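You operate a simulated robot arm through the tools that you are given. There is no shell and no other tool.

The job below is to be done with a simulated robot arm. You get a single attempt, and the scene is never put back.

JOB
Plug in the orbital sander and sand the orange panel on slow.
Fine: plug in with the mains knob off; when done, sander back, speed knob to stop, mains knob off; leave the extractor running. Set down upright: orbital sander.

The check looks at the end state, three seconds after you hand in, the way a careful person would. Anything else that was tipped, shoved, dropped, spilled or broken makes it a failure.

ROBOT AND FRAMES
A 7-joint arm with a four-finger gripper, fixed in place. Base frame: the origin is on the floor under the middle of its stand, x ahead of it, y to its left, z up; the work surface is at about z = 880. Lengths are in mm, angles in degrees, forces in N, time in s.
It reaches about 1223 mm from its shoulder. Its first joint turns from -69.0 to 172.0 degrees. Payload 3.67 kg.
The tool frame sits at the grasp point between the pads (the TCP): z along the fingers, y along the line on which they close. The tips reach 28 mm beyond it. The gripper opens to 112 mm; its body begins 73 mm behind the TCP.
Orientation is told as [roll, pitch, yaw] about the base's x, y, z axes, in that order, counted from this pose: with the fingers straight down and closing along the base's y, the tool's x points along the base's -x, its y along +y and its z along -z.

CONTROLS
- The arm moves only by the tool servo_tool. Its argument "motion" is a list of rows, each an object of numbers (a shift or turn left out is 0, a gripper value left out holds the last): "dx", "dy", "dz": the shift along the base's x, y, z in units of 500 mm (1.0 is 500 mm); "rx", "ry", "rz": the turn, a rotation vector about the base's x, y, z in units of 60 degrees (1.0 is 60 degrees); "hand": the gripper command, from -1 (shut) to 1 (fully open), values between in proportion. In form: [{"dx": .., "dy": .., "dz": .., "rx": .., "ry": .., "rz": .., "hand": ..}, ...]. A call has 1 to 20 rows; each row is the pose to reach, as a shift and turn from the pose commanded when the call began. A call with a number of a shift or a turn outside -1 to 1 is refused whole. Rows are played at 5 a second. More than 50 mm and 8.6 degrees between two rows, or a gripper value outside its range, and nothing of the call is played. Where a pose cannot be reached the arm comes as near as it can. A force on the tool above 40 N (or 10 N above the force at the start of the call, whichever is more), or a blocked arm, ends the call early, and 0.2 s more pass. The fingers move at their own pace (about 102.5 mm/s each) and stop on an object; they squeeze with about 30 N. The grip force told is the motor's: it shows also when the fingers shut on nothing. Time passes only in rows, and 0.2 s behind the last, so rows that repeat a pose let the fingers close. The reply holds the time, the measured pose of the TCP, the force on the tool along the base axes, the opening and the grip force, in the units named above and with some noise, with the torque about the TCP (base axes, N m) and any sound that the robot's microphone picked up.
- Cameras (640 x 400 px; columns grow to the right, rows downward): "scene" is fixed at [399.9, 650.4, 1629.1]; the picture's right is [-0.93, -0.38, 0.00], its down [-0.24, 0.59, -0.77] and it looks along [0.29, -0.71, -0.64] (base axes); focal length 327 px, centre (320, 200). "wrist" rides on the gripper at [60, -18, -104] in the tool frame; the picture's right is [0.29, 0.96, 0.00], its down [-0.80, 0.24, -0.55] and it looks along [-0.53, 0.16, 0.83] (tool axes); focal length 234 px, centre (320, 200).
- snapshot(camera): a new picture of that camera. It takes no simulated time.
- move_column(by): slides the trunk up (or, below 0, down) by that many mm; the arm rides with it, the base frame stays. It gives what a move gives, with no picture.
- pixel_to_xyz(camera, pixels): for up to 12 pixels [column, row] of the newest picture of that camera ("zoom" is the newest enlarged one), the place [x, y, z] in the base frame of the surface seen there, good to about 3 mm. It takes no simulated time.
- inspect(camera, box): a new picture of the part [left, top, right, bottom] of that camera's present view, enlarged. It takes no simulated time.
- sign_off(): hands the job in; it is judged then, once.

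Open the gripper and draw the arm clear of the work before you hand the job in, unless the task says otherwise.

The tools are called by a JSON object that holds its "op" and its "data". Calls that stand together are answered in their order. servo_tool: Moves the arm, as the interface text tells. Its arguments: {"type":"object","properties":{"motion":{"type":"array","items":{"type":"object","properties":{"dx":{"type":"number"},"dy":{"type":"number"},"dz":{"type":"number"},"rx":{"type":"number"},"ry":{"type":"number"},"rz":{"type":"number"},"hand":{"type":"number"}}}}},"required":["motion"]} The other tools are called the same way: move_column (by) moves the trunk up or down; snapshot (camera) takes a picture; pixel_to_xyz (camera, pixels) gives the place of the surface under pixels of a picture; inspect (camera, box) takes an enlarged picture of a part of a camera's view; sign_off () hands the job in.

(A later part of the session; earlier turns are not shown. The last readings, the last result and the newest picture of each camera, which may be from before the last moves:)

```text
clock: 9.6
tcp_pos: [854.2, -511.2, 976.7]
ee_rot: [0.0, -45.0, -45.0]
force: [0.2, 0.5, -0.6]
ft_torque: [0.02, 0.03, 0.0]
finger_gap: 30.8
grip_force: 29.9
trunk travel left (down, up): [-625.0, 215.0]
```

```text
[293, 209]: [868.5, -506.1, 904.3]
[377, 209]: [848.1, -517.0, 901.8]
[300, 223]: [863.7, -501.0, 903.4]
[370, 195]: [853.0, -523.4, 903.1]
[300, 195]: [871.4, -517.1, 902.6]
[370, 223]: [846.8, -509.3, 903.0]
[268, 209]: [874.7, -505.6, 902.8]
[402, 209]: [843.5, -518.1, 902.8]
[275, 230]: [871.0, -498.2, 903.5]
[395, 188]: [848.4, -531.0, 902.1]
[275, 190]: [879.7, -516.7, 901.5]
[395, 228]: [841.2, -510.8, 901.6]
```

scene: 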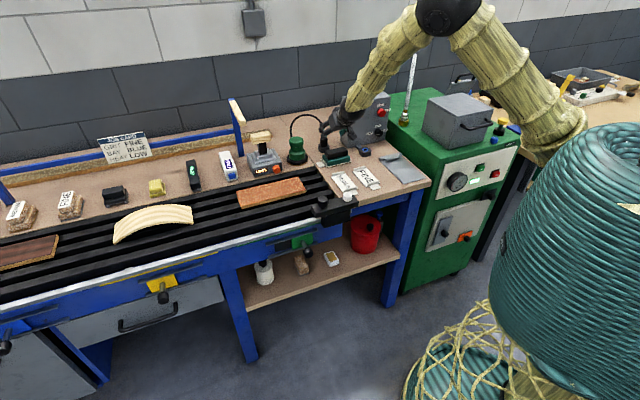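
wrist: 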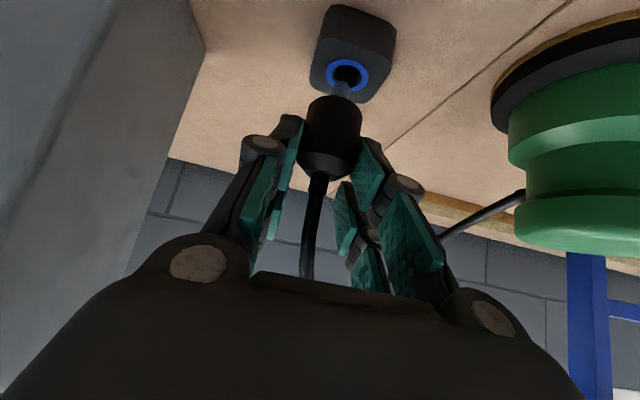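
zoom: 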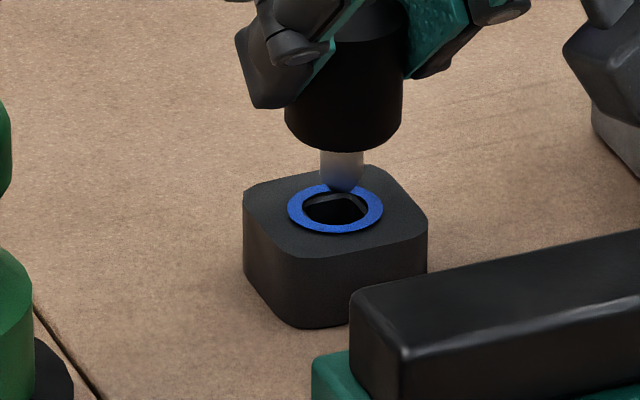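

Dock hole at (859.2,-512.9) and socket hole at (681.8,-547.4), both with top at z≈903. I lift further and carry the plug over by (-175.5,-33.4) mm.

{"op": "servo_tool", "data": {"motion": [{"dz": 0.035, "hand": -1}, {"dz": 0.07}, {"dx": -0.05, "dy": -0.01, "dz": 0.08}, {"dx": -0.11, "dy": -0.02, "dz": 0.08}, {"dx": -0.17, "dy": -0.033, "dz": 0.08}, {"dx": -0.23, "dy": -0.045, "dz": 0.08}, {"dx": -0.29, "dy": -0.056, "dz": 0.08}, {"dx": -0.33, "dy": -0.063, "dz": 0.08}, {"dx": -0.351, "dy": -0.0668, "dz": 0.07}, {"dx": -0.351, "dy": -0.0668, "dz": 0.07}]}}

{"op": "snapshot", "data": {"camera": "wrist"}}

{"op": "snapshot", "data": {"camera": "scene"}}

{"op": "inspect", "data": {"camera": "scene", "box": [343, 130, 388, 160]}}

```text
clock: 11.8
tcp_pos: [678.3, -544.0, 1010.9]
ee_rot: [0.1, -44.9, -45.1]
force: [0.1, -0.3, -1.3]
ft_torque: [0.01, 0.0, -0.01]
finger_gap: 30.9
grip_force: 29.8
trunk travel left (down, up): [-625.0, 215.0]
```

```text
taken
```

wrist: 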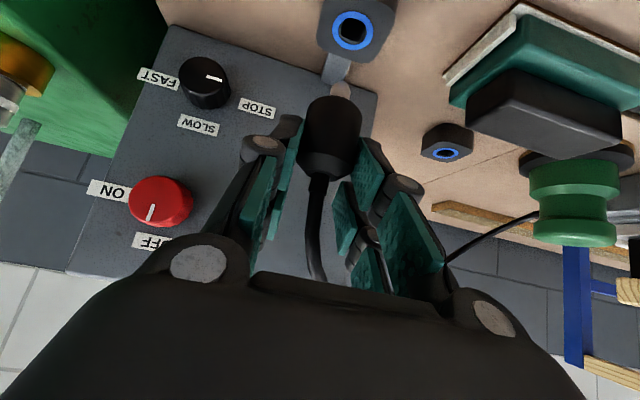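

```text
taken
```

scene: 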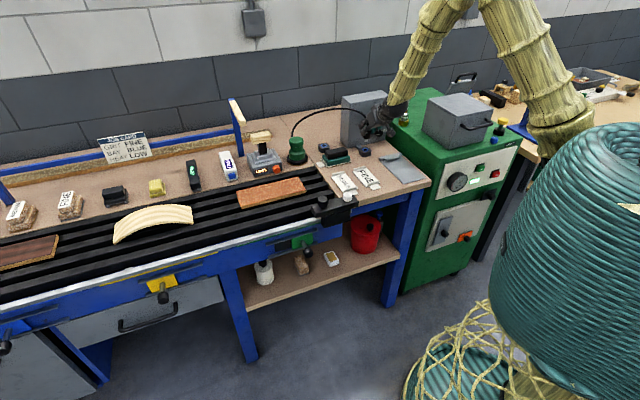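

```text
13.33 times, centred on (366, 145) of scene
```

zoom: 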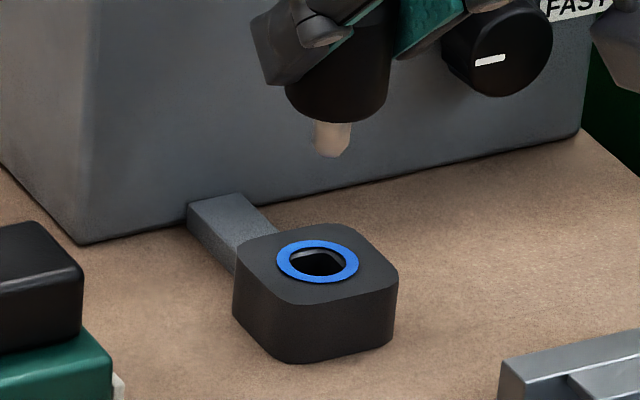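

The pin sits straight above the socket hole (lean matches perspective). I lower 40 mm, then check.

{"op": "servo_tool", "data": {"motion": [{"dz": -0.02, "hand": -1}, {"dz": -0.04}, {"dz": -0.06}, {"dz": -0.08}, {"dz": -0.08}]}}

{"op": "inspect", "data": {"camera": "scene", "box": [343, 130, 388, 160]}}

{"op": "inspect", "data": {"camera": "wrist", "box": [260, 0, 420, 100]}}

```text
clock: 13.0
tcp_pos: [677.9, -546.7, 970.8]
ee_rot: [0.0, -44.9, -45.0]
force: [-0.9, -0.4, 0.2]
ft_torque: [-0.04, -0.03, 0.0]
finger_gap: 30.8
grip_force: 29.8
trunk travel left (down, up): [-625.0, 215.0]
```

```text
13.33 times, centred on (366, 145) of scene
```

zoom: 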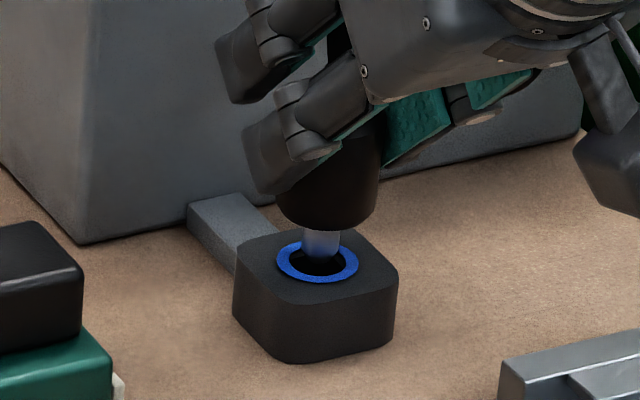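

```text
4.00 times, centred on (340, 50) of wrist
```

zoom: 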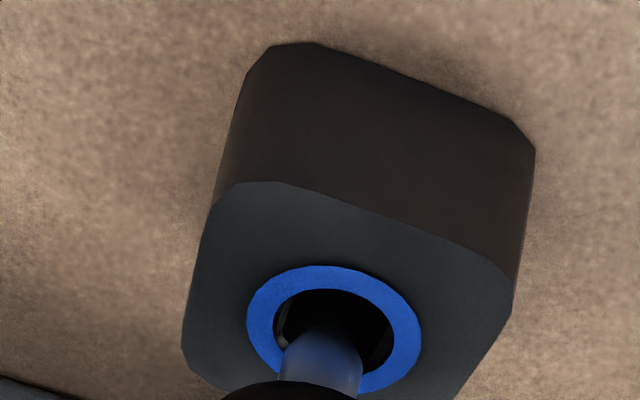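

The pin is just above the hole, maybe 1 mm off along the bench. I take another reading with a still move.

{"op": "servo_tool", "data": {"motion": [{"hand": -1}]}}

{"op": "servo_tool", "data": {"motion": [{"hand": -1}]}}

{"op": "inspect", "data": {"camera": "scene", "box": [356, 140, 377, 154]}}

```text
clock: 13.4
tcp_pos: [678.5, -545.7, 972.1]
ee_rot: [0.0, -45.0, -45.0]
force: [-0.4, 0.1, 0.5]
ft_torque: [-0.01, 0.01, -0.01]
finger_gap: 30.6
grip_force: 30.1
trunk travel left (down, up): [-625.0, 215.0]
```

```text
clock: 13.8
tcp_pos: [678.9, -545.5, 971.1]
ee_rot: [-0.1, -45.1, -44.9]
force: [-0.3, -0.9, -1.2]
ft_torque: [0.03, -0.03, 0.0]
finger_gap: 30.9
grip_force: 29.9
trunk travel left (down, up): [-625.0, 215.0]
```

```text
16.00 times, centred on (366, 147) of scene
```

zoom: 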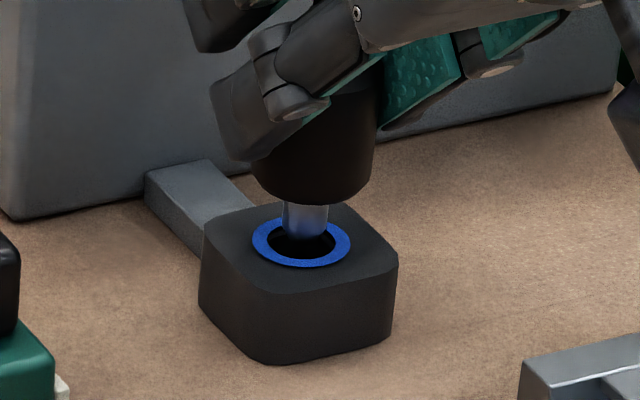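

Small correction of half a millimetre along the bench, then down the last 19 mm.

{"op": "servo_tool", "data": {"motion": [{"dx": 0.001, "dy": 0.001, "dz": -0.008, "hand": -1}, {"dx": 0.001, "dy": 0.001, "dz": -0.016}, {"dx": 0.001, "dy": 0.001, "dz": -0.024}, {"dx": 0.001, "dy": 0.001, "dz": -0.031}, {"dx": 0.001, "dy": 0.001, "dz": -0.038}, {"dx": 0.001, "dy": 0.001, "dz": -0.038}]}}

{"op": "inspect", "data": {"camera": "scene", "box": [356, 140, 377, 154]}}

{"op": "inspect", "data": {"camera": "wrist", "box": [240, 0, 440, 125]}}

```text
clock: 15.2
tcp_pos: [677.9, -544.9, 951.8]
ee_rot: [0.0, -44.9, -44.9]
force: [-0.2, 3.1, -1.7]
ft_torque: [0.15, -0.02, 0.02]
finger_gap: 30.4
grip_force: 30.2
trunk travel left (down, up): [-625.0, 215.0]
```

```text
16.00 times, centred on (366, 147) of scene
```

zoom: 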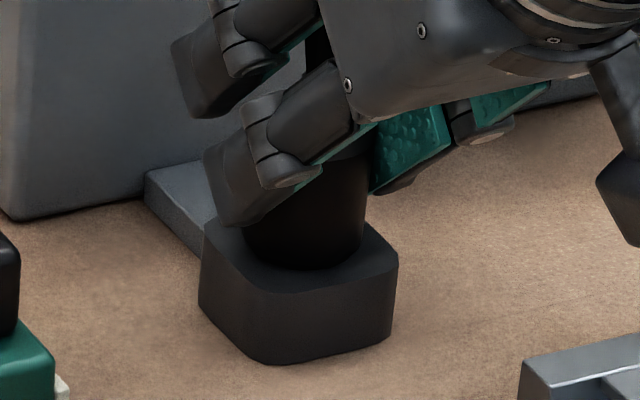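

```text
3.20 times, centred on (340, 62) of wrist
```

zoom: 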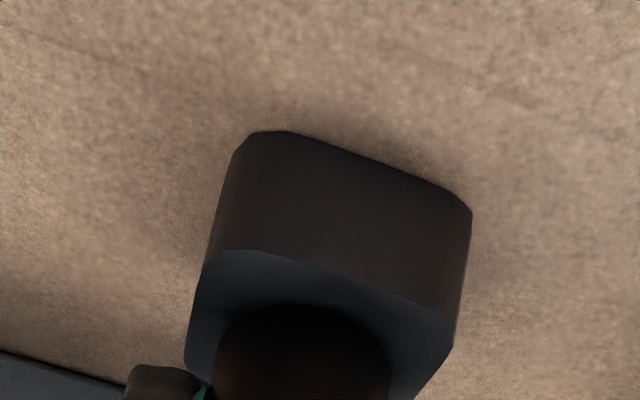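

The plug is in at dock depth. I press down a few mm more to make sure it is seated.

{"op": "servo_tool", "data": {"motion": [{"dz": -0.004, "hand": -1}, {"dz": -0.008}, {"dz": -0.008}]}}

{"op": "inspect", "data": {"camera": "scene", "box": [356, 140, 377, 154]}}

```text
clock: 16.0
tcp_pos: [678.0, -545.5, 951.3]
ee_rot: [0.2, -45.4, -45.2]
force: [3.4, -8.5, 31.8]
ft_torque: [-0.52, -0.12, 0.02]
finger_gap: 30.9
grip_force: 29.7
trunk travel left (down, up): [-625.0, 215.0]
```

```text
16.00 times, centred on (366, 147) of scene
```

zoom: 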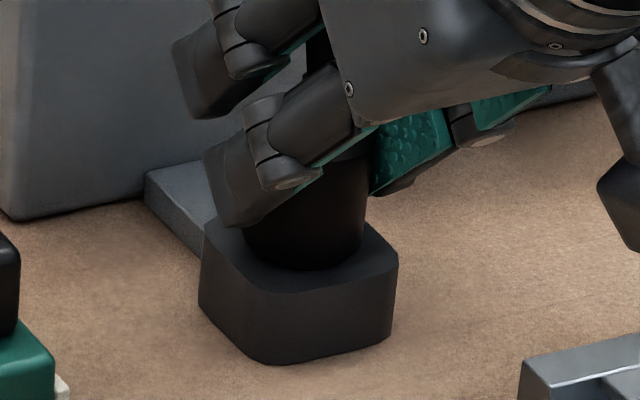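

Seated (31.8 N of reaction, no more travel). I relax the push, open, and back off along the tool axis.

{"op": "servo_tool", "data": {"motion": [{"dz": 0.008, "hand": -1}, {"dz": 0.008, "hand": -0.3}, {"dz": 0.008, "hand": 0.15}, {"dz": 0.008, "hand": 0.15}, {"dx": -0.03, "dy": 0.03, "dz": 0.05, "hand": 0.15}, {"dx": -0.07, "dy": 0.07, "dz": 0.107}, {"dx": -0.11, "dy": 0.11, "dz": 0.163}, {"dx": -0.15, "dy": 0.15, "dz": 0.22}, {"dx": -0.15, "dy": 0.15, "dz": 0.22}]}}

{"op": "snapshot", "data": {"camera": "scene"}}

{"op": "snapshot", "data": {"camera": "wrist"}}

```text
clock: 18.0
tcp_pos: [605.2, -470.5, 1056.2]
ee_rot: [-0.1, -44.9, -44.9]
force: [-0.1, -0.3, -0.1]
ft_torque: [0.02, 0.0, -0.01]
finger_gap: 64.3
grip_force: 0.1
trunk travel left (down, up): [-625.0, 215.0]
```

```text
taken
```

scene: 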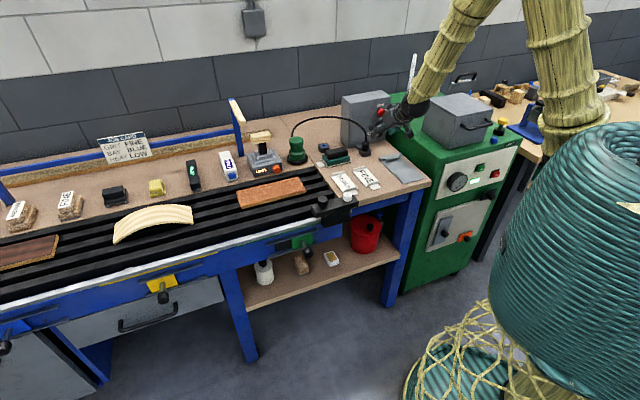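

```text
taken
```

wrist: 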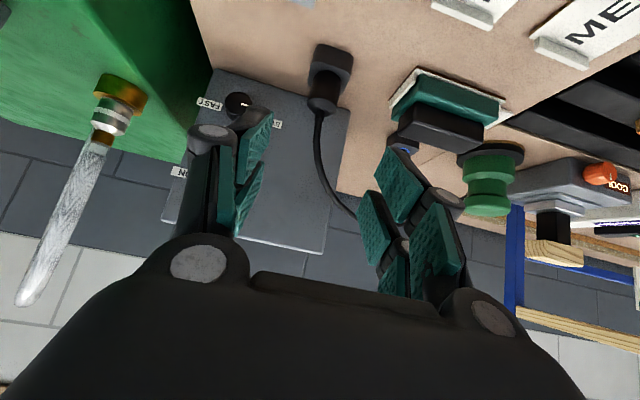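

The plug is in and the cord reaches over. Before turning the knobs I look closely at the gripper's own shape for clearances.

{"op": "inspect", "data": {"camera": "scene", "box": [340, 80, 430, 160]}}

{"op": "inspect", "data": {"camera": "wrist", "box": [160, 60, 500, 320]}}

```text
5.00 times, centred on (385, 120) of scene
```

zoom: 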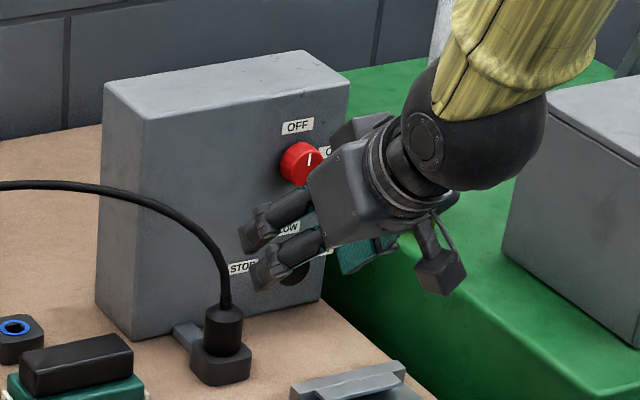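

```text
1.54 times, centred on (330, 190) of wrist
```

zoom: 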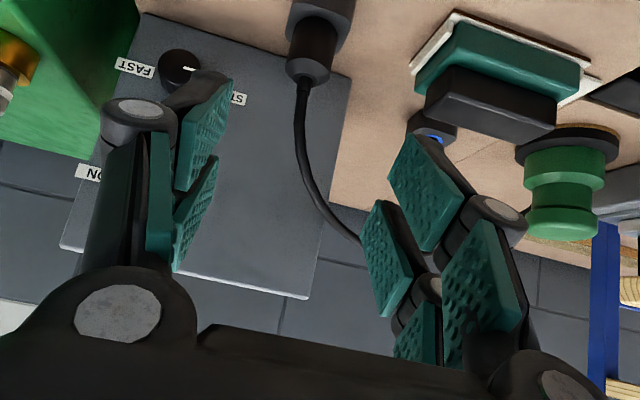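

The wrist camera hangs on a stalk on the tool's +x side, so clearance matters. I back off to the right in front of the mains knob (z≈1030) and tilt the tool to 75°.

{"op": "servo_tool", "data": {"motion": [{"dx": -0.02, "dy": -0.038, "dz": 0.005, "rx": -0.0707, "ry": -0.0707, "hand": 0.07}, {"dx": -0.04, "dy": -0.076, "dz": 0.01, "rx": -0.1414, "ry": -0.1414}, {"dx": -0.06, "dy": -0.114, "dz": 0.015, "rx": -0.2121, "ry": -0.2121}, {"dx": -0.07, "dy": -0.152, "dz": 0.02, "rx": -0.2828, "ry": -0.2828}, {"dx": -0.079, "dy": -0.19, "dz": 0.024, "rx": -0.3536, "ry": -0.3536}, {"dx": -0.079, "dy": -0.19, "dz": 0.024, "rx": -0.3536, "ry": -0.3536}]}}

{"op": "servo_tool", "data": {"motion": [{"rx": -0.0757, "ry": 0.0757}, {"rx": -0.1515, "ry": 0.1515}, {"rx": -0.227, "ry": 0.227}, {"rx": -0.303, "ry": 0.303}, {"rx": -0.379, "ry": 0.379}, {"rx": -0.4545, "ry": 0.4545}, {"rx": -0.53, "ry": 0.53}, {"rx": -0.53, "ry": 0.53}]}}

{"op": "snapshot", "data": {"camera": "wrist"}}

{"op": "snapshot", "data": {"camera": "scene"}}

```text
clock: 19.4
tcp_pos: [563.3, -563.9, 1069.1]
ee_rot: [0.2, -75.1, -45.1]
force: [-0.6, 0.0, -0.7]
ft_torque: [0.04, 0.03, -0.01]
finger_gap: 59.8
grip_force: 0.0
trunk travel left (down, up): [-625.0, 215.0]
```

```text
clock: 21.2
tcp_pos: [564.2, -565.7, 1070.1]
ee_rot: [-75.4, -43.1, 24.2]
force: [-0.4, -0.2, -0.3]
ft_torque: [-0.01, 0.01, 0.0]
finger_gap: 59.9
grip_force: 0.0
trunk travel left (down, up): [-625.0, 215.0]
```

```text
taken
```

wrist: 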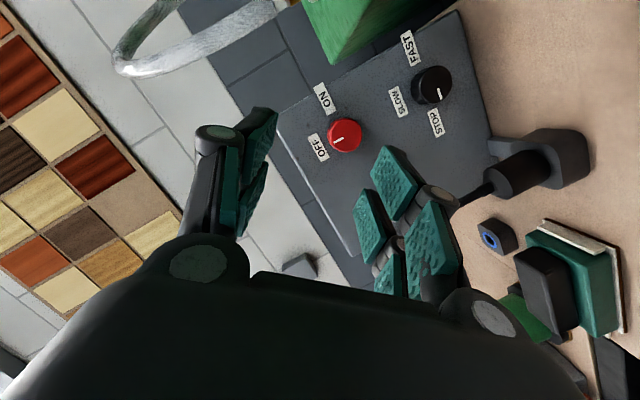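

```text
taken
```

scene: 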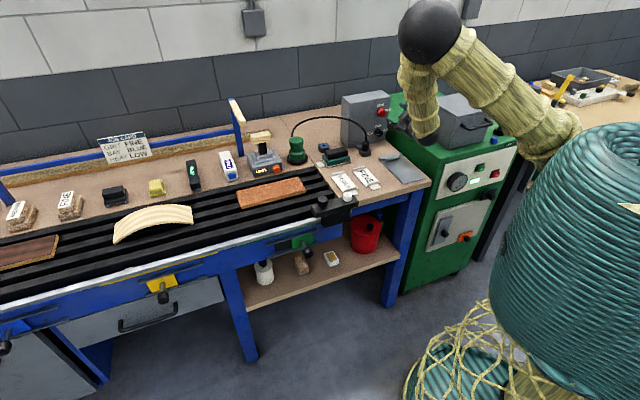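

The forearm is near the grey box on the green cabinet; I check the distances there.

{"op": "inspect", "data": {"camera": "scene", "box": [360, 70, 520, 170]}}

{"op": "pixel_to_xyz", "data": {"camera": "scene", "pixels": [[432, 118], [470, 150], [500, 130], [495, 112], [425, 60], [405, 110], [415, 140], [440, 60], [430, 20], [443, 100], [424, 125], [493, 122]]}}

```text
4.00 times, centred on (440, 120) of scene
```

zoom: 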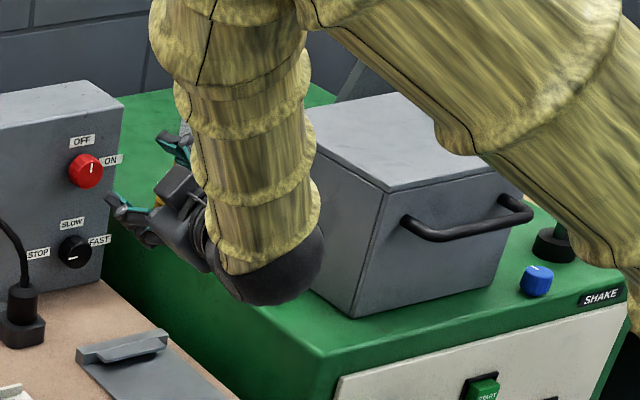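

```text
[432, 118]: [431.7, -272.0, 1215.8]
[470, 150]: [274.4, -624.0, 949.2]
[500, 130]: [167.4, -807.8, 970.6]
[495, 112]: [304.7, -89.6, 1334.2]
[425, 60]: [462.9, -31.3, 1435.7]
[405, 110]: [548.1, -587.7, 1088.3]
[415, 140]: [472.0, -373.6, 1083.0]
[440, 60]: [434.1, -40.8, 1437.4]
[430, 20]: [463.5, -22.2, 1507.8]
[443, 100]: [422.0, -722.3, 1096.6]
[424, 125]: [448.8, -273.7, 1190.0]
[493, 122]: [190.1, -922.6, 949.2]
```

The box stands well behind the arm, so there is room. I move to a pre-grasp 60 mm before the mains knob.

{"op": "servo_tool", "data": {"motion": [{"dx": 0.022, "dy": -0.018, "dz": -0.024, "hand": 0.07}, {"dx": 0.045, "dy": -0.036, "dz": -0.048}, {"dx": 0.067, "dy": -0.054, "dz": -0.071}, {"dx": 0.067, "dy": -0.054, "dz": -0.071}]}}

{"op": "snapshot", "data": {"camera": "wrist"}}

{"op": "inspect", "data": {"camera": "scene", "box": [340, 80, 440, 160]}}

```text
clock: 22.2
tcp_pos: [598.5, -590.9, 1034.9]
ee_rot: [-75.5, -43.1, 24.2]
force: [-0.4, 0.2, -0.1]
ft_torque: [-0.01, 0.03, -0.03]
finger_gap: 60.1
grip_force: 0.1
trunk travel left (down, up): [-625.0, 215.0]
```

```text
taken
```

wrist: 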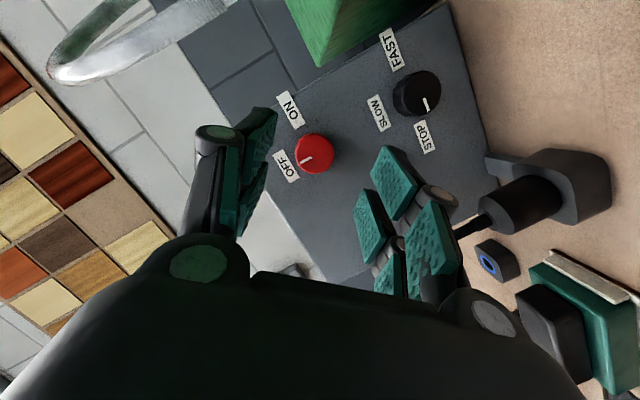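

```text
5.00 times, centred on (390, 120) of scene
```

zoom: 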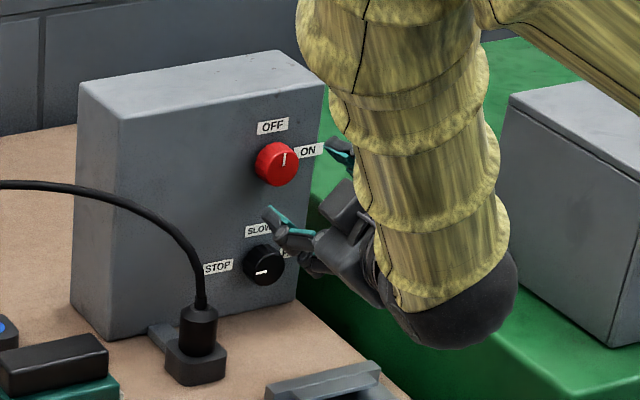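

The red knob lies between the pads. I advance 60 mm along the box normal in steps.

{"op": "servo_tool", "data": {"motion": [{"dx": 0.0283, "dy": -0.0283, "hand": 0.07}, {"dx": 0.0566, "dy": -0.0566}, {"dx": 0.0707, "dy": -0.0707}, {"dx": 0.0849, "dy": -0.0849}, {"dx": 0.0849, "dy": -0.0849}]}}

{"op": "snapshot", "data": {"camera": "wrist"}}

{"op": "inspect", "data": {"camera": "scene", "box": [340, 80, 440, 160]}}

```text
clock: 23.4
tcp_pos: [638.5, -632.6, 1034.3]
ee_rot: [-75.5, -43.1, 24.2]
force: [0.5, 0.5, 0.2]
ft_torque: [0.01, -0.02, 0.01]
finger_gap: 59.9
grip_force: 0.1
trunk travel left (down, up): [-625.0, 215.0]
```

```text
taken
```

wrist: 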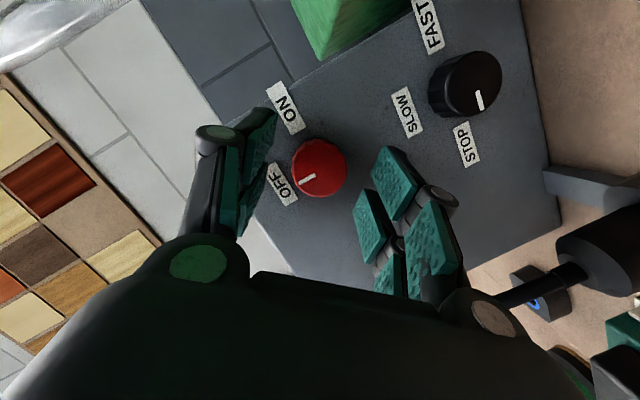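

```text
5.00 times, centred on (390, 120) of scene
```

zoom: 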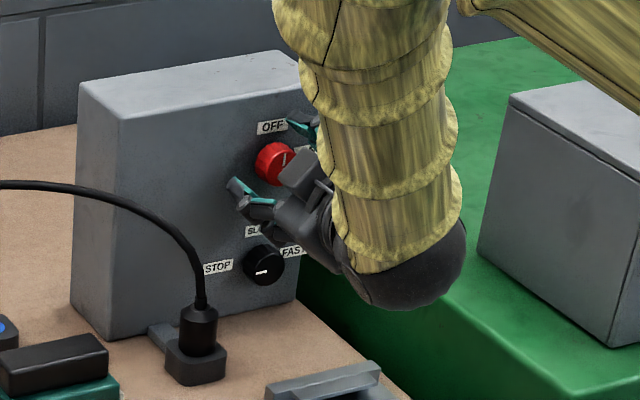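

The knob (319,168) is centred between the pads. I close the fingers on it.

{"op": "servo_tool", "data": {"motion": [{"hand": -0.2}, {"hand": -0.5}, {"hand": -1}, {"hand": -1}]}}

{"op": "snapshot", "data": {"camera": "wrist"}}

```text
clock: 24.4
tcp_pos: [638.5, -632.4, 1034.0]
ee_rot: [-75.5, -43.1, 24.1]
force: [0.1, -2.6, 2.3]
ft_torque: [-0.03, -0.02, -0.14]
finger_gap: 31.3
grip_force: 44.9
trunk travel left (down, up): [-625.0, 215.0]
```

```text
taken
```

wrist: 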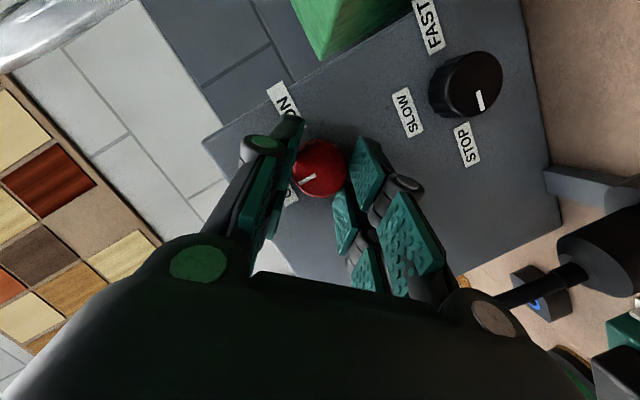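

Gripping at 31.3 mm. I turn the knob clockwise the first 49° about its axis.

{"op": "servo_tool", "data": {"motion": [{"dx": -0.001, "dy": -0.001, "dz": 0.0012, "rx": 0.0964, "ry": -0.0964, "hand": -1}, {"dx": -0.002, "dy": -0.002, "dz": 0.0022, "rx": 0.1928, "ry": -0.1928}, {"dx": -0.0032, "dy": -0.0032, "dz": 0.0029, "rx": 0.2893, "ry": -0.2893}, {"dx": -0.0044, "dy": -0.0044, "dz": 0.0034, "rx": 0.3857, "ry": -0.3857}, {"dx": -0.0057, "dy": -0.0057, "dz": 0.0037, "rx": 0.4821, "ry": -0.4821}, {"dx": -0.0069, "dy": -0.0069, "dz": 0.0037, "rx": 0.5785, "ry": -0.5785}]}}

{"op": "snapshot", "data": {"camera": "wrist"}}

```text
clock: 25.8
tcp_pos: [636.3, -636.4, 1035.9]
ee_rot: [16.0, -74.3, -60.4]
force: [-15.9, 11.7, -3.8]
ft_torque: [0.04, 0.03, 0.18]
finger_gap: 30.8
grip_force: 44.8
trunk travel left (down, up): [-625.0, 215.0]
```

```text
taken
```

wrist: 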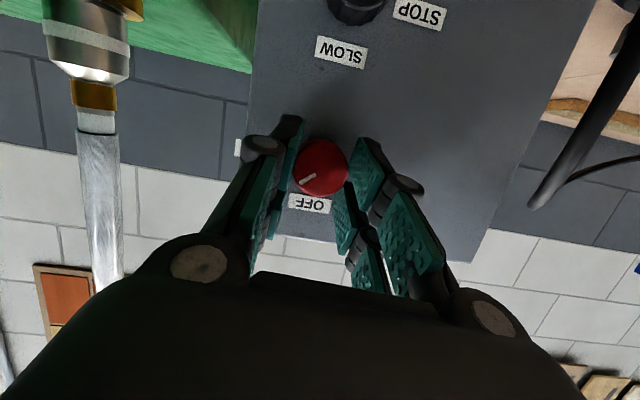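

The knob turns with the fingers (mark fixed relative to pads). I continue the remaining 41°, easing 2 mm outward because of the 20 N axial push.

{"op": "servo_tool", "data": {"motion": [{"dx": -0.0041, "dy": 0.0015, "dz": -0.0003, "rx": 0.0964, "ry": -0.0964, "hand": -1}, {"dx": -0.0053, "dy": 0.0003, "dz": -0.0008, "rx": 0.1928, "ry": -0.1928}, {"dx": -0.0064, "dy": -0.0008, "dz": -0.0015, "rx": 0.2893, "ry": -0.2893}, {"dx": -0.0075, "dy": -0.0019, "dz": -0.0025, "rx": 0.3857, "ry": -0.3857}, {"dx": -0.0085, "dy": -0.0029, "dz": -0.0037, "rx": 0.4821, "ry": -0.4821}, {"dx": -0.0085, "dy": -0.0029, "dz": -0.0037, "rx": 0.4821, "ry": -0.4821}]}}

{"op": "snapshot", "data": {"camera": "wrist"}}

{"op": "inspect", "data": {"camera": "scene", "box": [340, 80, 440, 160]}}

```text
clock: 27.2
tcp_pos: [632.5, -639.5, 1035.3]
ee_rot: [75.6, -42.9, -114.3]
force: [-0.9, 0.7, 3.0]
ft_torque: [0.02, -0.03, -0.73]
finger_gap: 30.7
grip_force: 45.1
trunk travel left (down, up): [-625.0, 215.0]
```

```text
taken
```

wrist: 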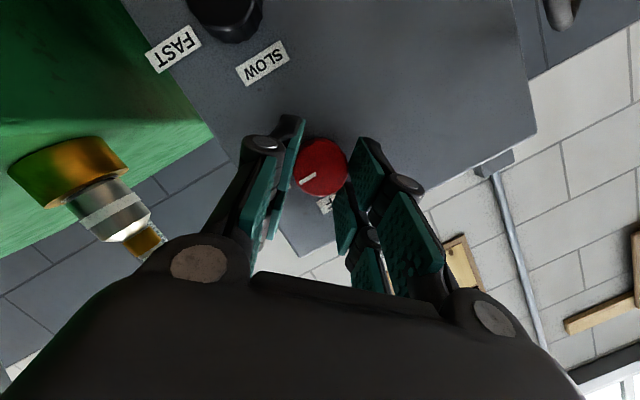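

```text
5.00 times, centred on (390, 120) of scene
```

zoom: 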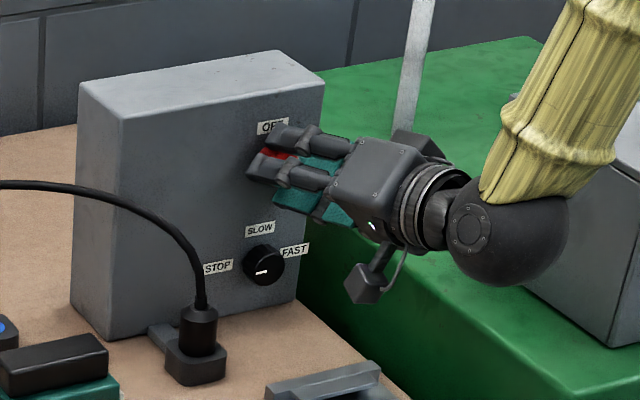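

The knob seems turned 90°. I open the fingers, back straight out, and check the pointer.

{"op": "servo_tool", "data": {"motion": [{"hand": -0.3}, {"hand": 0.07}, {"hand": 0.07}, {"dx": -0.03, "dy": 0.03, "hand": 0.07}, {"dx": -0.08, "dy": 0.08}, {"dx": -0.13, "dy": 0.13}, {"dx": -0.16, "dy": 0.16}]}}

{"op": "inspect", "data": {"camera": "scene", "box": [366, 98, 396, 142]}}

{"op": "snapshot", "data": {"camera": "wrist"}}

```text
clock: 28.8
tcp_pos: [552.6, -560.4, 1035.8]
ee_rot: [75.4, -43.0, -114.3]
force: [0.0, 0.8, 0.2]
ft_torque: [0.02, 0.0, 0.02]
finger_gap: 60.0
grip_force: 0.0
trunk travel left (down, up): [-625.0, 215.0]
```

```text
9.09 times, centred on (381, 120) of scene
```

zoom: 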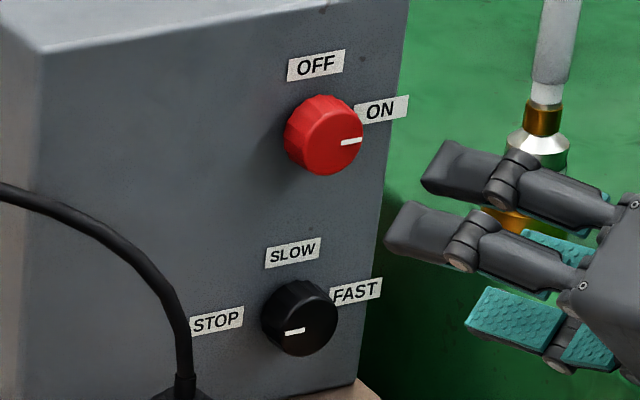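

```text
taken
```

wrist: 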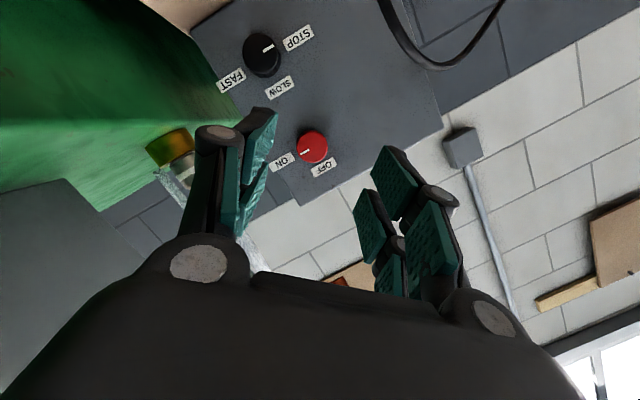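

Mains now points at ON. For the low speed knob I check what stands on the bench below the hand's path (the grey sheet with the clip).

{"op": "snapshot", "data": {"camera": "scene"}}

{"op": "pixel_to_xyz", "data": {"camera": "scene", "pixels": [[388, 158], [396, 153], [404, 170], [424, 178], [403, 184], [379, 161], [365, 125], [350, 122], [330, 118], [366, 140], [356, 150], [372, 180]]}}

```text
taken
```

scene: 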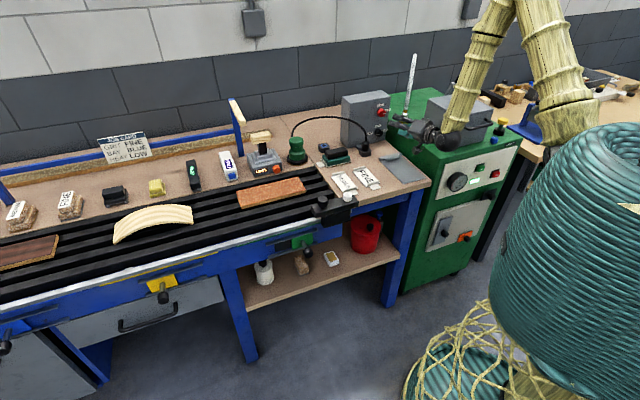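

```text
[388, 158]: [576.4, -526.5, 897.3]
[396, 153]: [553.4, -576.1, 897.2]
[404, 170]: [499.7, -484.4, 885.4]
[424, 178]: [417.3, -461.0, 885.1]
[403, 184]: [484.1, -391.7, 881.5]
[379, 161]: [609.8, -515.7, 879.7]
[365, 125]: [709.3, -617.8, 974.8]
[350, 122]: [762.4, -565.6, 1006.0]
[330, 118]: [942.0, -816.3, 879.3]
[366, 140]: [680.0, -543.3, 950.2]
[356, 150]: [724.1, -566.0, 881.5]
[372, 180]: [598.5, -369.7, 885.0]
```

I roll the hand back, pitch it to 55° and bring it in front of the speed knob at ψ = -45°.

{"op": "servo_tool", "data": {"motion": [{"dy": 0.002, "rx": -0.0757, "ry": 0.0757, "hand": 0.07}, {"dy": 0.004, "rx": -0.1515, "ry": 0.1515}, {"dy": 0.006, "rx": -0.227, "ry": 0.227}, {"dy": 0.008, "rx": -0.303, "ry": 0.303}, {"dy": 0.01, "rx": -0.379, "ry": 0.379}, {"dy": 0.012, "rx": -0.4545, "ry": 0.4545}, {"dy": 0.0123, "rx": -0.5303, "ry": 0.5303}]}}

{"op": "servo_tool", "data": {"motion": [{"dx": 0.01, "dy": -0.01, "dz": -0.02, "rx": 0.0786, "ry": 0.0786}, {"dx": 0.02, "dy": -0.02, "dz": -0.05, "rx": 0.1571, "ry": 0.1571}, {"dx": 0.0334, "dy": -0.0334, "dz": -0.0886, "rx": 0.2357, "ry": 0.2357}, {"dx": 0.0334, "dy": -0.0334, "dz": -0.0886, "rx": 0.2357, "ry": 0.2357}]}}

{"op": "servo_tool", "data": {"motion": [{"dx": 0.005, "dy": -0.005, "dz": -0.015, "rx": -0.0757, "ry": 0.0757}, {"dx": 0.01, "dy": -0.01, "dz": -0.03, "rx": -0.1515, "ry": 0.1515}, {"dx": 0.015, "dy": -0.015, "dz": -0.045, "rx": -0.227, "ry": 0.227}, {"dx": 0.02, "dy": -0.02, "dz": -0.06, "rx": -0.303, "ry": 0.303}, {"dx": 0.025, "dy": -0.025, "dz": -0.075, "rx": -0.379, "ry": 0.379}, {"dx": 0.03, "dy": -0.03, "dz": -0.09, "rx": -0.4545, "ry": 0.4545}, {"dx": 0.032, "dy": -0.032, "dz": -0.109, "rx": -0.5303, "ry": 0.5303}, {"dx": 0.032, "dy": -0.032, "dz": -0.109, "rx": -0.5303, "ry": 0.5303}]}}

{"op": "snapshot", "data": {"camera": "wrist"}}

{"op": "inspect", "data": {"camera": "scene", "box": [340, 80, 440, 170]}}

```text
clock: 30.4
tcp_pos: [553.8, -551.2, 1034.3]
ee_rot: [-0.4, -75.0, -44.6]
force: [0.2, 0.1, 0.3]
ft_torque: [0.04, -0.03, -0.02]
finger_gap: 59.9
grip_force: 0.0
trunk travel left (down, up): [-625.0, 215.0]
```

```text
clock: 31.4
tcp_pos: [568.9, -567.6, 990.3]
ee_rot: [0.1, -54.9, -45.1]
force: [0.4, 0.2, 0.4]
ft_torque: [0.03, 0.03, 0.0]
finger_gap: 59.6
grip_force: 0.0
trunk travel left (down, up): [-625.0, 215.0]
```

```text
clock: 33.2
tcp_pos: [586.2, -585.1, 936.2]
ee_rot: [-60.3, -35.6, 0.4]
force: [6.5, 0.4, 10.6]
ft_torque: [0.33, -0.22, -0.2]
finger_gap: 57.9
grip_force: 0.0
trunk travel left (down, up): [-625.0, 215.0]
```

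```text
taken
```

wrist: 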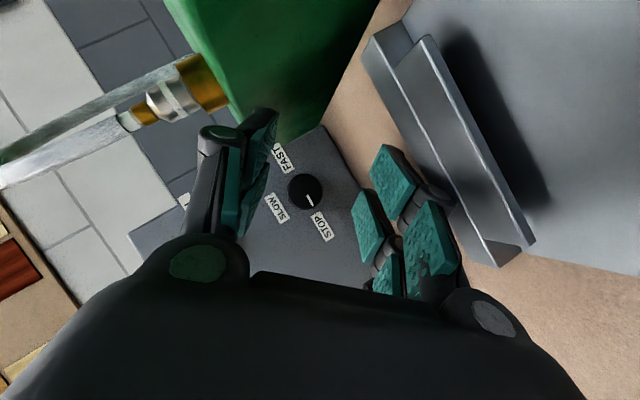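

```text
4.44 times, centred on (390, 125) of scene
```

zoom: 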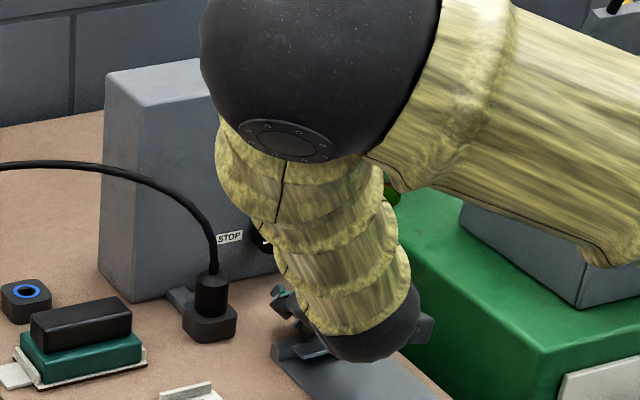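

Forces of 10 N and the gap change show a finger touching the grey clip on the bench. I raise straight up at once and check the clip did not move.

{"op": "servo_tool", "data": {"motion": [{"dz": 0.03}, {"dz": 0.06}, {"dz": 0.06}]}}

{"op": "snapshot", "data": {"camera": "wrist"}}

{"op": "snapshot", "data": {"camera": "scene"}}

{"op": "inspect", "data": {"camera": "scene", "box": [370, 140, 440, 190]}}

```text
clock: 34.0
tcp_pos: [583.2, -585.3, 965.0]
ee_rot: [-60.1, -35.4, 0.2]
force: [0.1, 0.3, 0.6]
ft_torque: [-0.04, -0.03, -0.05]
finger_gap: 60.2
grip_force: 0.1
trunk travel left (down, up): [-625.0, 215.0]
```

```text
taken
```

wrist: 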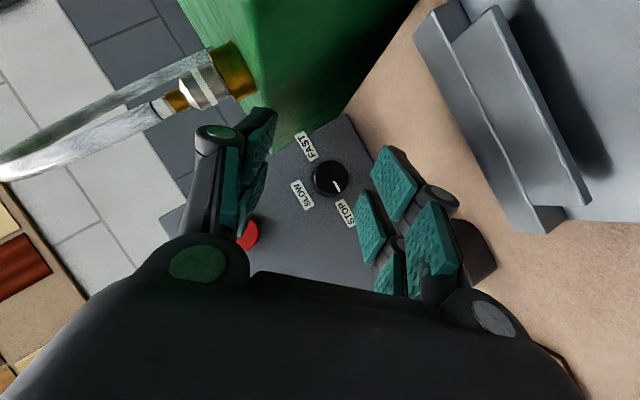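

```text
taken
```

scene: 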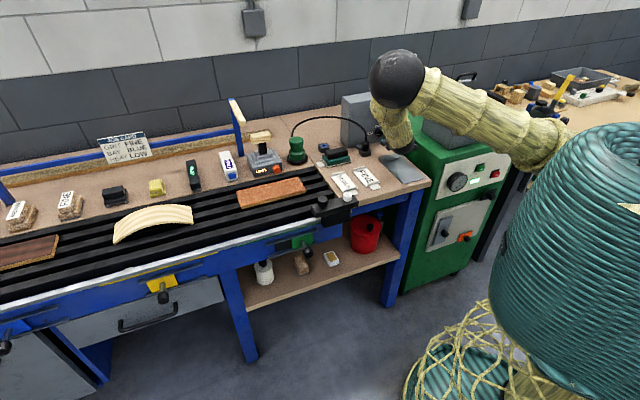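

```text
8.00 times, centred on (405, 165) of scene
```

zoom: 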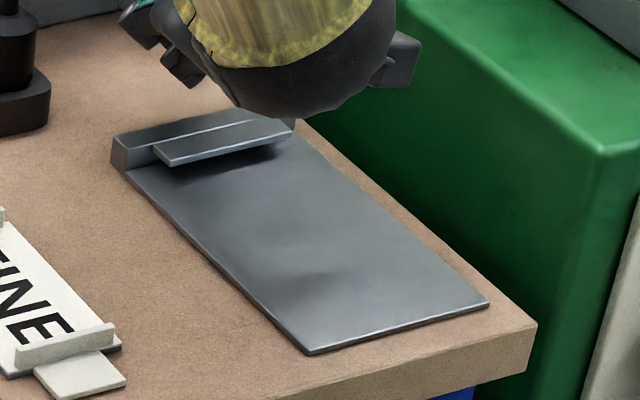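

The clip looks unmoved. I choose a steeper pose (45° pitch, smaller roll range -30°..+15°, narrower opening of 45 mm) that keeps clear of clip, plug and cabinet.

{"op": "servo_tool", "data": {"motion": [{"dz": 0.01, "rx": 0.0884, "ry": -0.0884, "hand": -0.196}, {"dz": 0.02, "rx": 0.1768, "ry": -0.1768}, {"dz": 0.03, "rx": 0.2652, "ry": -0.2652}, {"dz": 0.04, "rx": 0.3536, "ry": -0.3536}, {"dz": 0.04, "rx": 0.4419, "ry": -0.4419}, {"dz": 0.04, "rx": 0.5303, "ry": -0.5303}]}}

{"op": "servo_tool", "data": {"motion": [{"rx": 0.059, "ry": 0.059}, {"rx": 0.1179, "ry": 0.1179}, {"rx": 0.1179, "ry": 0.1179}]}}

{"op": "servo_tool", "data": {"motion": [{"dx": 0.005, "dy": -0.002, "dz": -0.02, "rx": -0.0884, "ry": 0.0884}, {"dx": 0.01, "dy": -0.0045, "dz": -0.04, "rx": -0.1768, "ry": 0.1768}, {"dx": 0.015, "dy": -0.007, "dz": -0.065, "rx": -0.2652, "ry": 0.2652}, {"dx": 0.0202, "dy": -0.009, "dz": -0.0862, "rx": -0.3536, "ry": 0.3536}, {"dx": 0.0202, "dy": -0.009, "dz": -0.0862, "rx": -0.3536, "ry": 0.3536}]}}

{"op": "snapshot", "data": {"camera": "wrist"}}

{"op": "inspect", "data": {"camera": "scene", "box": [330, 90, 440, 180]}}

```text
clock: 35.4
tcp_pos: [585.8, -585.9, 984.1]
ee_rot: [0.4, -54.8, -45.3]
force: [0.7, 0.7, 0.9]
ft_torque: [-0.01, -0.04, 0.04]
finger_gap: 45.2
grip_force: 0.1
trunk travel left (down, up): [-625.0, 215.0]
```

```text
clock: 36.2
tcp_pos: [585.6, -587.3, 985.8]
ee_rot: [0.1, -44.9, -45.1]
force: [0.2, 0.4, 0.1]
ft_torque: [0.0, 0.0, 0.01]
finger_gap: 45.1
grip_force: 0.1
trunk travel left (down, up): [-625.0, 215.0]
```

```text
clock: 37.4
tcp_pos: [596.1, -589.3, 942.8]
ee_rot: [-39.3, -37.8, -18.5]
force: [-0.6, -0.5, 0.0]
ft_torque: [0.05, -0.01, -0.02]
finger_gap: 45.1
grip_force: 0.1
trunk travel left (down, up): [-625.0, 215.0]
```

```text
taken
```

wrist: 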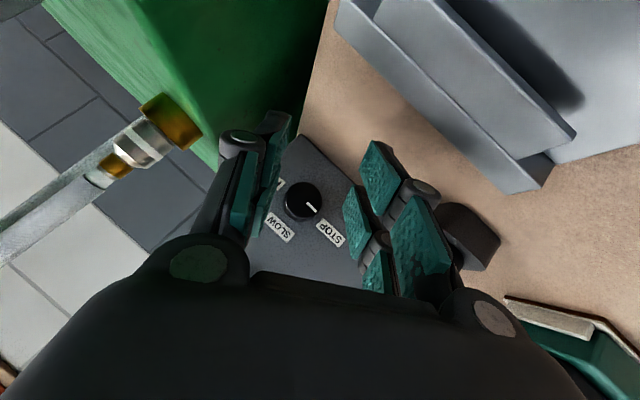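

```text
4.44 times, centred on (385, 135) of scene
```

zoom: 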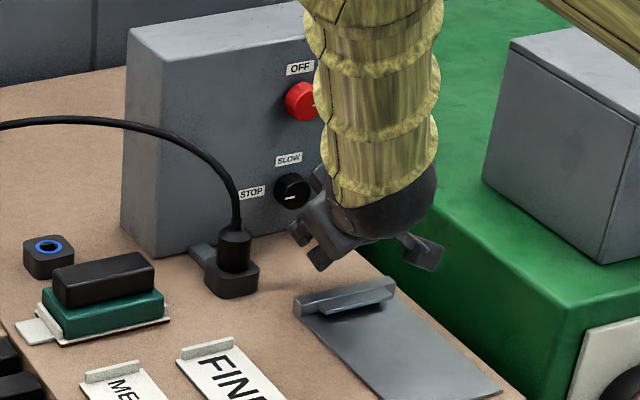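

Clear of everything. I advance 58 mm along the box normal to the speed knob and let it settle.

{"op": "servo_tool", "data": {"motion": [{"dx": 0.0283, "dy": -0.0283, "hand": -0.196}, {"dx": 0.0566, "dy": -0.0566}, {"dx": 0.07, "dy": -0.07}, {"dx": 0.082, "dy": -0.082}, {"dx": 0.082, "dy": -0.082}, {"dx": 0.082, "dy": -0.082}]}}

{"op": "snapshot", "data": {"camera": "wrist"}}

{"op": "inspect", "data": {"camera": "scene", "box": [330, 90, 440, 180]}}

```text
clock: 38.8
tcp_pos: [636.2, -630.8, 942.1]
ee_rot: [-39.2, -37.8, -18.5]
force: [-0.6, -0.3, 0.5]
ft_torque: [0.0, -0.02, -0.01]
finger_gap: 45.0
grip_force: 0.0
trunk travel left (down, up): [-625.0, 215.0]
```

```text
taken
```

wrist: 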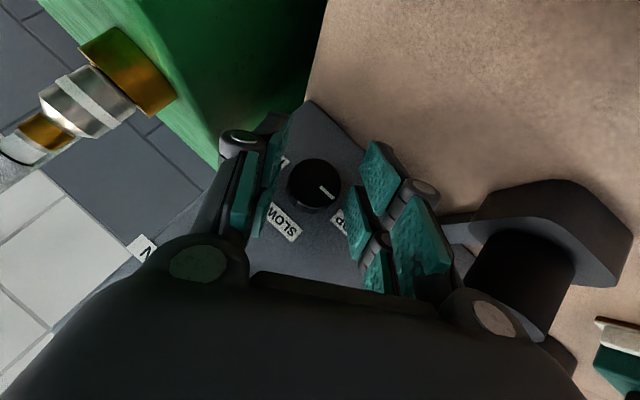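

```text
4.44 times, centred on (385, 135) of scene
```

zoom: 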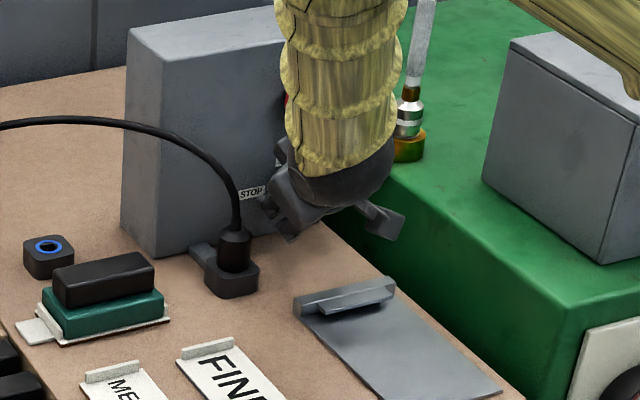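

The speed knob sits centred at (315,183) between the pads. I close on it.

{"op": "servo_tool", "data": {"motion": [{"hand": -0.5}, {"hand": -1}, {"hand": -1}, {"hand": -1}]}}

{"op": "snapshot", "data": {"camera": "wrist"}}

```text
clock: 39.8
tcp_pos: [636.8, -630.5, 943.2]
ee_rot: [-39.0, -37.8, -18.6]
force: [0.1, -0.6, 1.4]
ft_torque: [0.07, 0.07, -0.12]
finger_gap: 32.1
grip_force: 44.8
trunk travel left (down, up): [-625.0, 215.0]
```

```text
taken
```

wrist: 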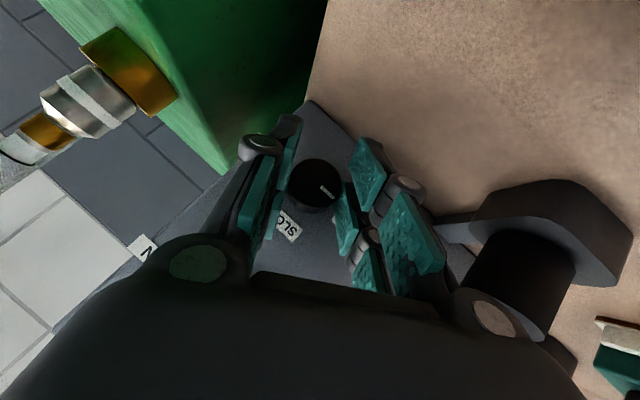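

Gripped at 32 mm. I turn it 45° clockwise (half-way).

{"op": "servo_tool", "data": {"motion": [{"dx": -0.0013, "dy": -0.0013, "dz": 0.0009, "rx": 0.0884, "ry": -0.0884, "hand": -1}, {"dx": -0.0027, "dy": -0.0027, "dz": 0.0016, "rx": 0.1768, "ry": -0.1768}, {"dx": -0.0042, "dy": -0.0042, "dz": 0.002, "rx": 0.2652, "ry": -0.2652}, {"dx": -0.0057, "dy": -0.0057, "dz": 0.0021, "rx": 0.3536, "ry": -0.3536}, {"dx": -0.0071, "dy": -0.0071, "dz": 0.002, "rx": 0.4419, "ry": -0.4419}, {"dx": -0.0086, "dy": -0.0086, "dz": 0.0016, "rx": 0.5303, "ry": -0.5303}, {"dx": -0.0086, "dy": -0.0086, "dz": 0.0016, "rx": 0.5303, "ry": -0.5303}]}}

{"op": "snapshot", "data": {"camera": "wrist"}}

{"op": "inspect", "data": {"camera": "scene", "box": [330, 90, 440, 180]}}

```text
clock: 41.4
tcp_pos: [631.9, -635.0, 944.4]
ee_rot: [20.9, -43.1, -59.6]
force: [-5.3, -0.2, 0.4]
ft_torque: [-0.28, -0.19, -0.71]
finger_gap: 32.3
grip_force: 44.9
trunk travel left (down, up): [-625.0, 215.0]
```

```text
taken
```

wrist: 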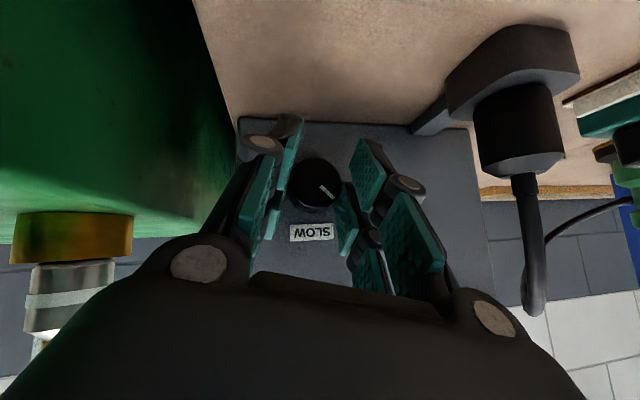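

```text
4.44 times, centred on (385, 135) of scene
```

zoom: 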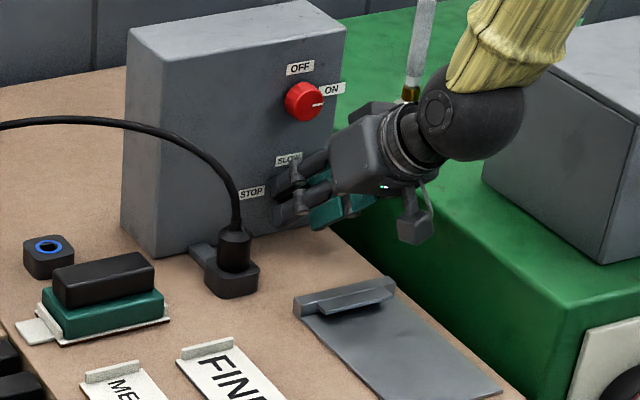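

The knob followed 45° (mark still pointing the same way relative to the pads). I open, roll back 45° in place, and grip again.

{"op": "servo_tool", "data": {"motion": [{"hand": -0.196}, {"hand": -0.196}, {"dx": 0.0015, "dy": 0.0015, "dz": 0.0004, "rx": -0.0884, "ry": 0.0884, "hand": -0.196}, {"dx": 0.0029, "dy": 0.0029, "dz": 0.0005, "rx": -0.1768, "ry": 0.1768}, {"dx": 0.0044, "dy": 0.0044, "dz": 0.0004, "rx": -0.2652, "ry": 0.2652}, {"dx": 0.0059, "dy": 0.0059, "dz": 0, "rx": -0.3536, "ry": 0.3536}, {"dx": 0.0073, "dy": 0.0073, "dz": -0.0007, "rx": -0.4419, "ry": 0.4419}, {"dx": 0.0086, "dy": 0.0086, "dz": -0.0016, "rx": -0.5303, "ry": 0.5303}, {"dx": 0.0086, "dy": 0.0086, "dz": -0.0016, "rx": -0.5303, "ry": 0.5303}]}}

{"op": "snapshot", "data": {"camera": "wrist"}}

```text
clock: 43.4
tcp_pos: [634.2, -632.2, 942.0]
ee_rot: [-39.3, -37.6, -18.6]
force: [-0.7, -0.2, 0.3]
ft_torque: [0.02, -0.03, -0.01]
finger_gap: 44.8
grip_force: 0.0
trunk travel left (down, up): [-625.0, 215.0]
```

```text
taken
```

wrist: 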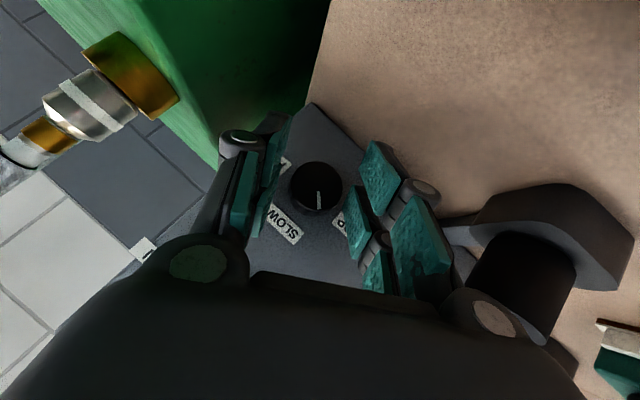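

The mark now stands midway between STOP and SLOW. I grip again and turn a further 45°.

{"op": "servo_tool", "data": {"motion": [{"hand": -0.5}, {"hand": -1}, {"hand": -1}, {"hand": -1}, {"dx": -0.0013, "dy": -0.0013, "dz": 0.0009, "rx": 0.0884, "ry": -0.0884, "hand": -1}, {"dx": -0.0027, "dy": -0.0027, "dz": 0.0016, "rx": 0.1768, "ry": -0.1768}, {"dx": -0.0042, "dy": -0.0042, "dz": 0.002, "rx": 0.2652, "ry": -0.2652}, {"dx": -0.0057, "dy": -0.0057, "dz": 0.0021, "rx": 0.3536, "ry": -0.3536}, {"dx": -0.0071, "dy": -0.0071, "dz": 0.002, "rx": 0.4419, "ry": -0.4419}, {"dx": -0.0086, "dy": -0.0086, "dz": 0.0016, "rx": 0.5303, "ry": -0.5303}, {"dx": -0.0086, "dy": -0.0086, "dz": 0.0016, "rx": 0.5303, "ry": -0.5303}]}}

{"op": "snapshot", "data": {"camera": "wrist"}}

```text
clock: 45.8
tcp_pos: [630.8, -634.7, 942.8]
ee_rot: [20.9, -43.1, -59.7]
force: [-1.8, 8.4, 5.5]
ft_torque: [-0.3, -0.34, -0.5]
finger_gap: 32.3
grip_force: 45.4
trunk travel left (down, up): [-625.0, 215.0]
```

```text
taken
```

wrist: 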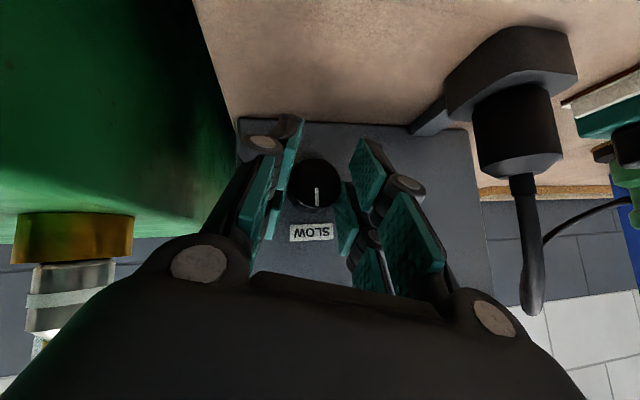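

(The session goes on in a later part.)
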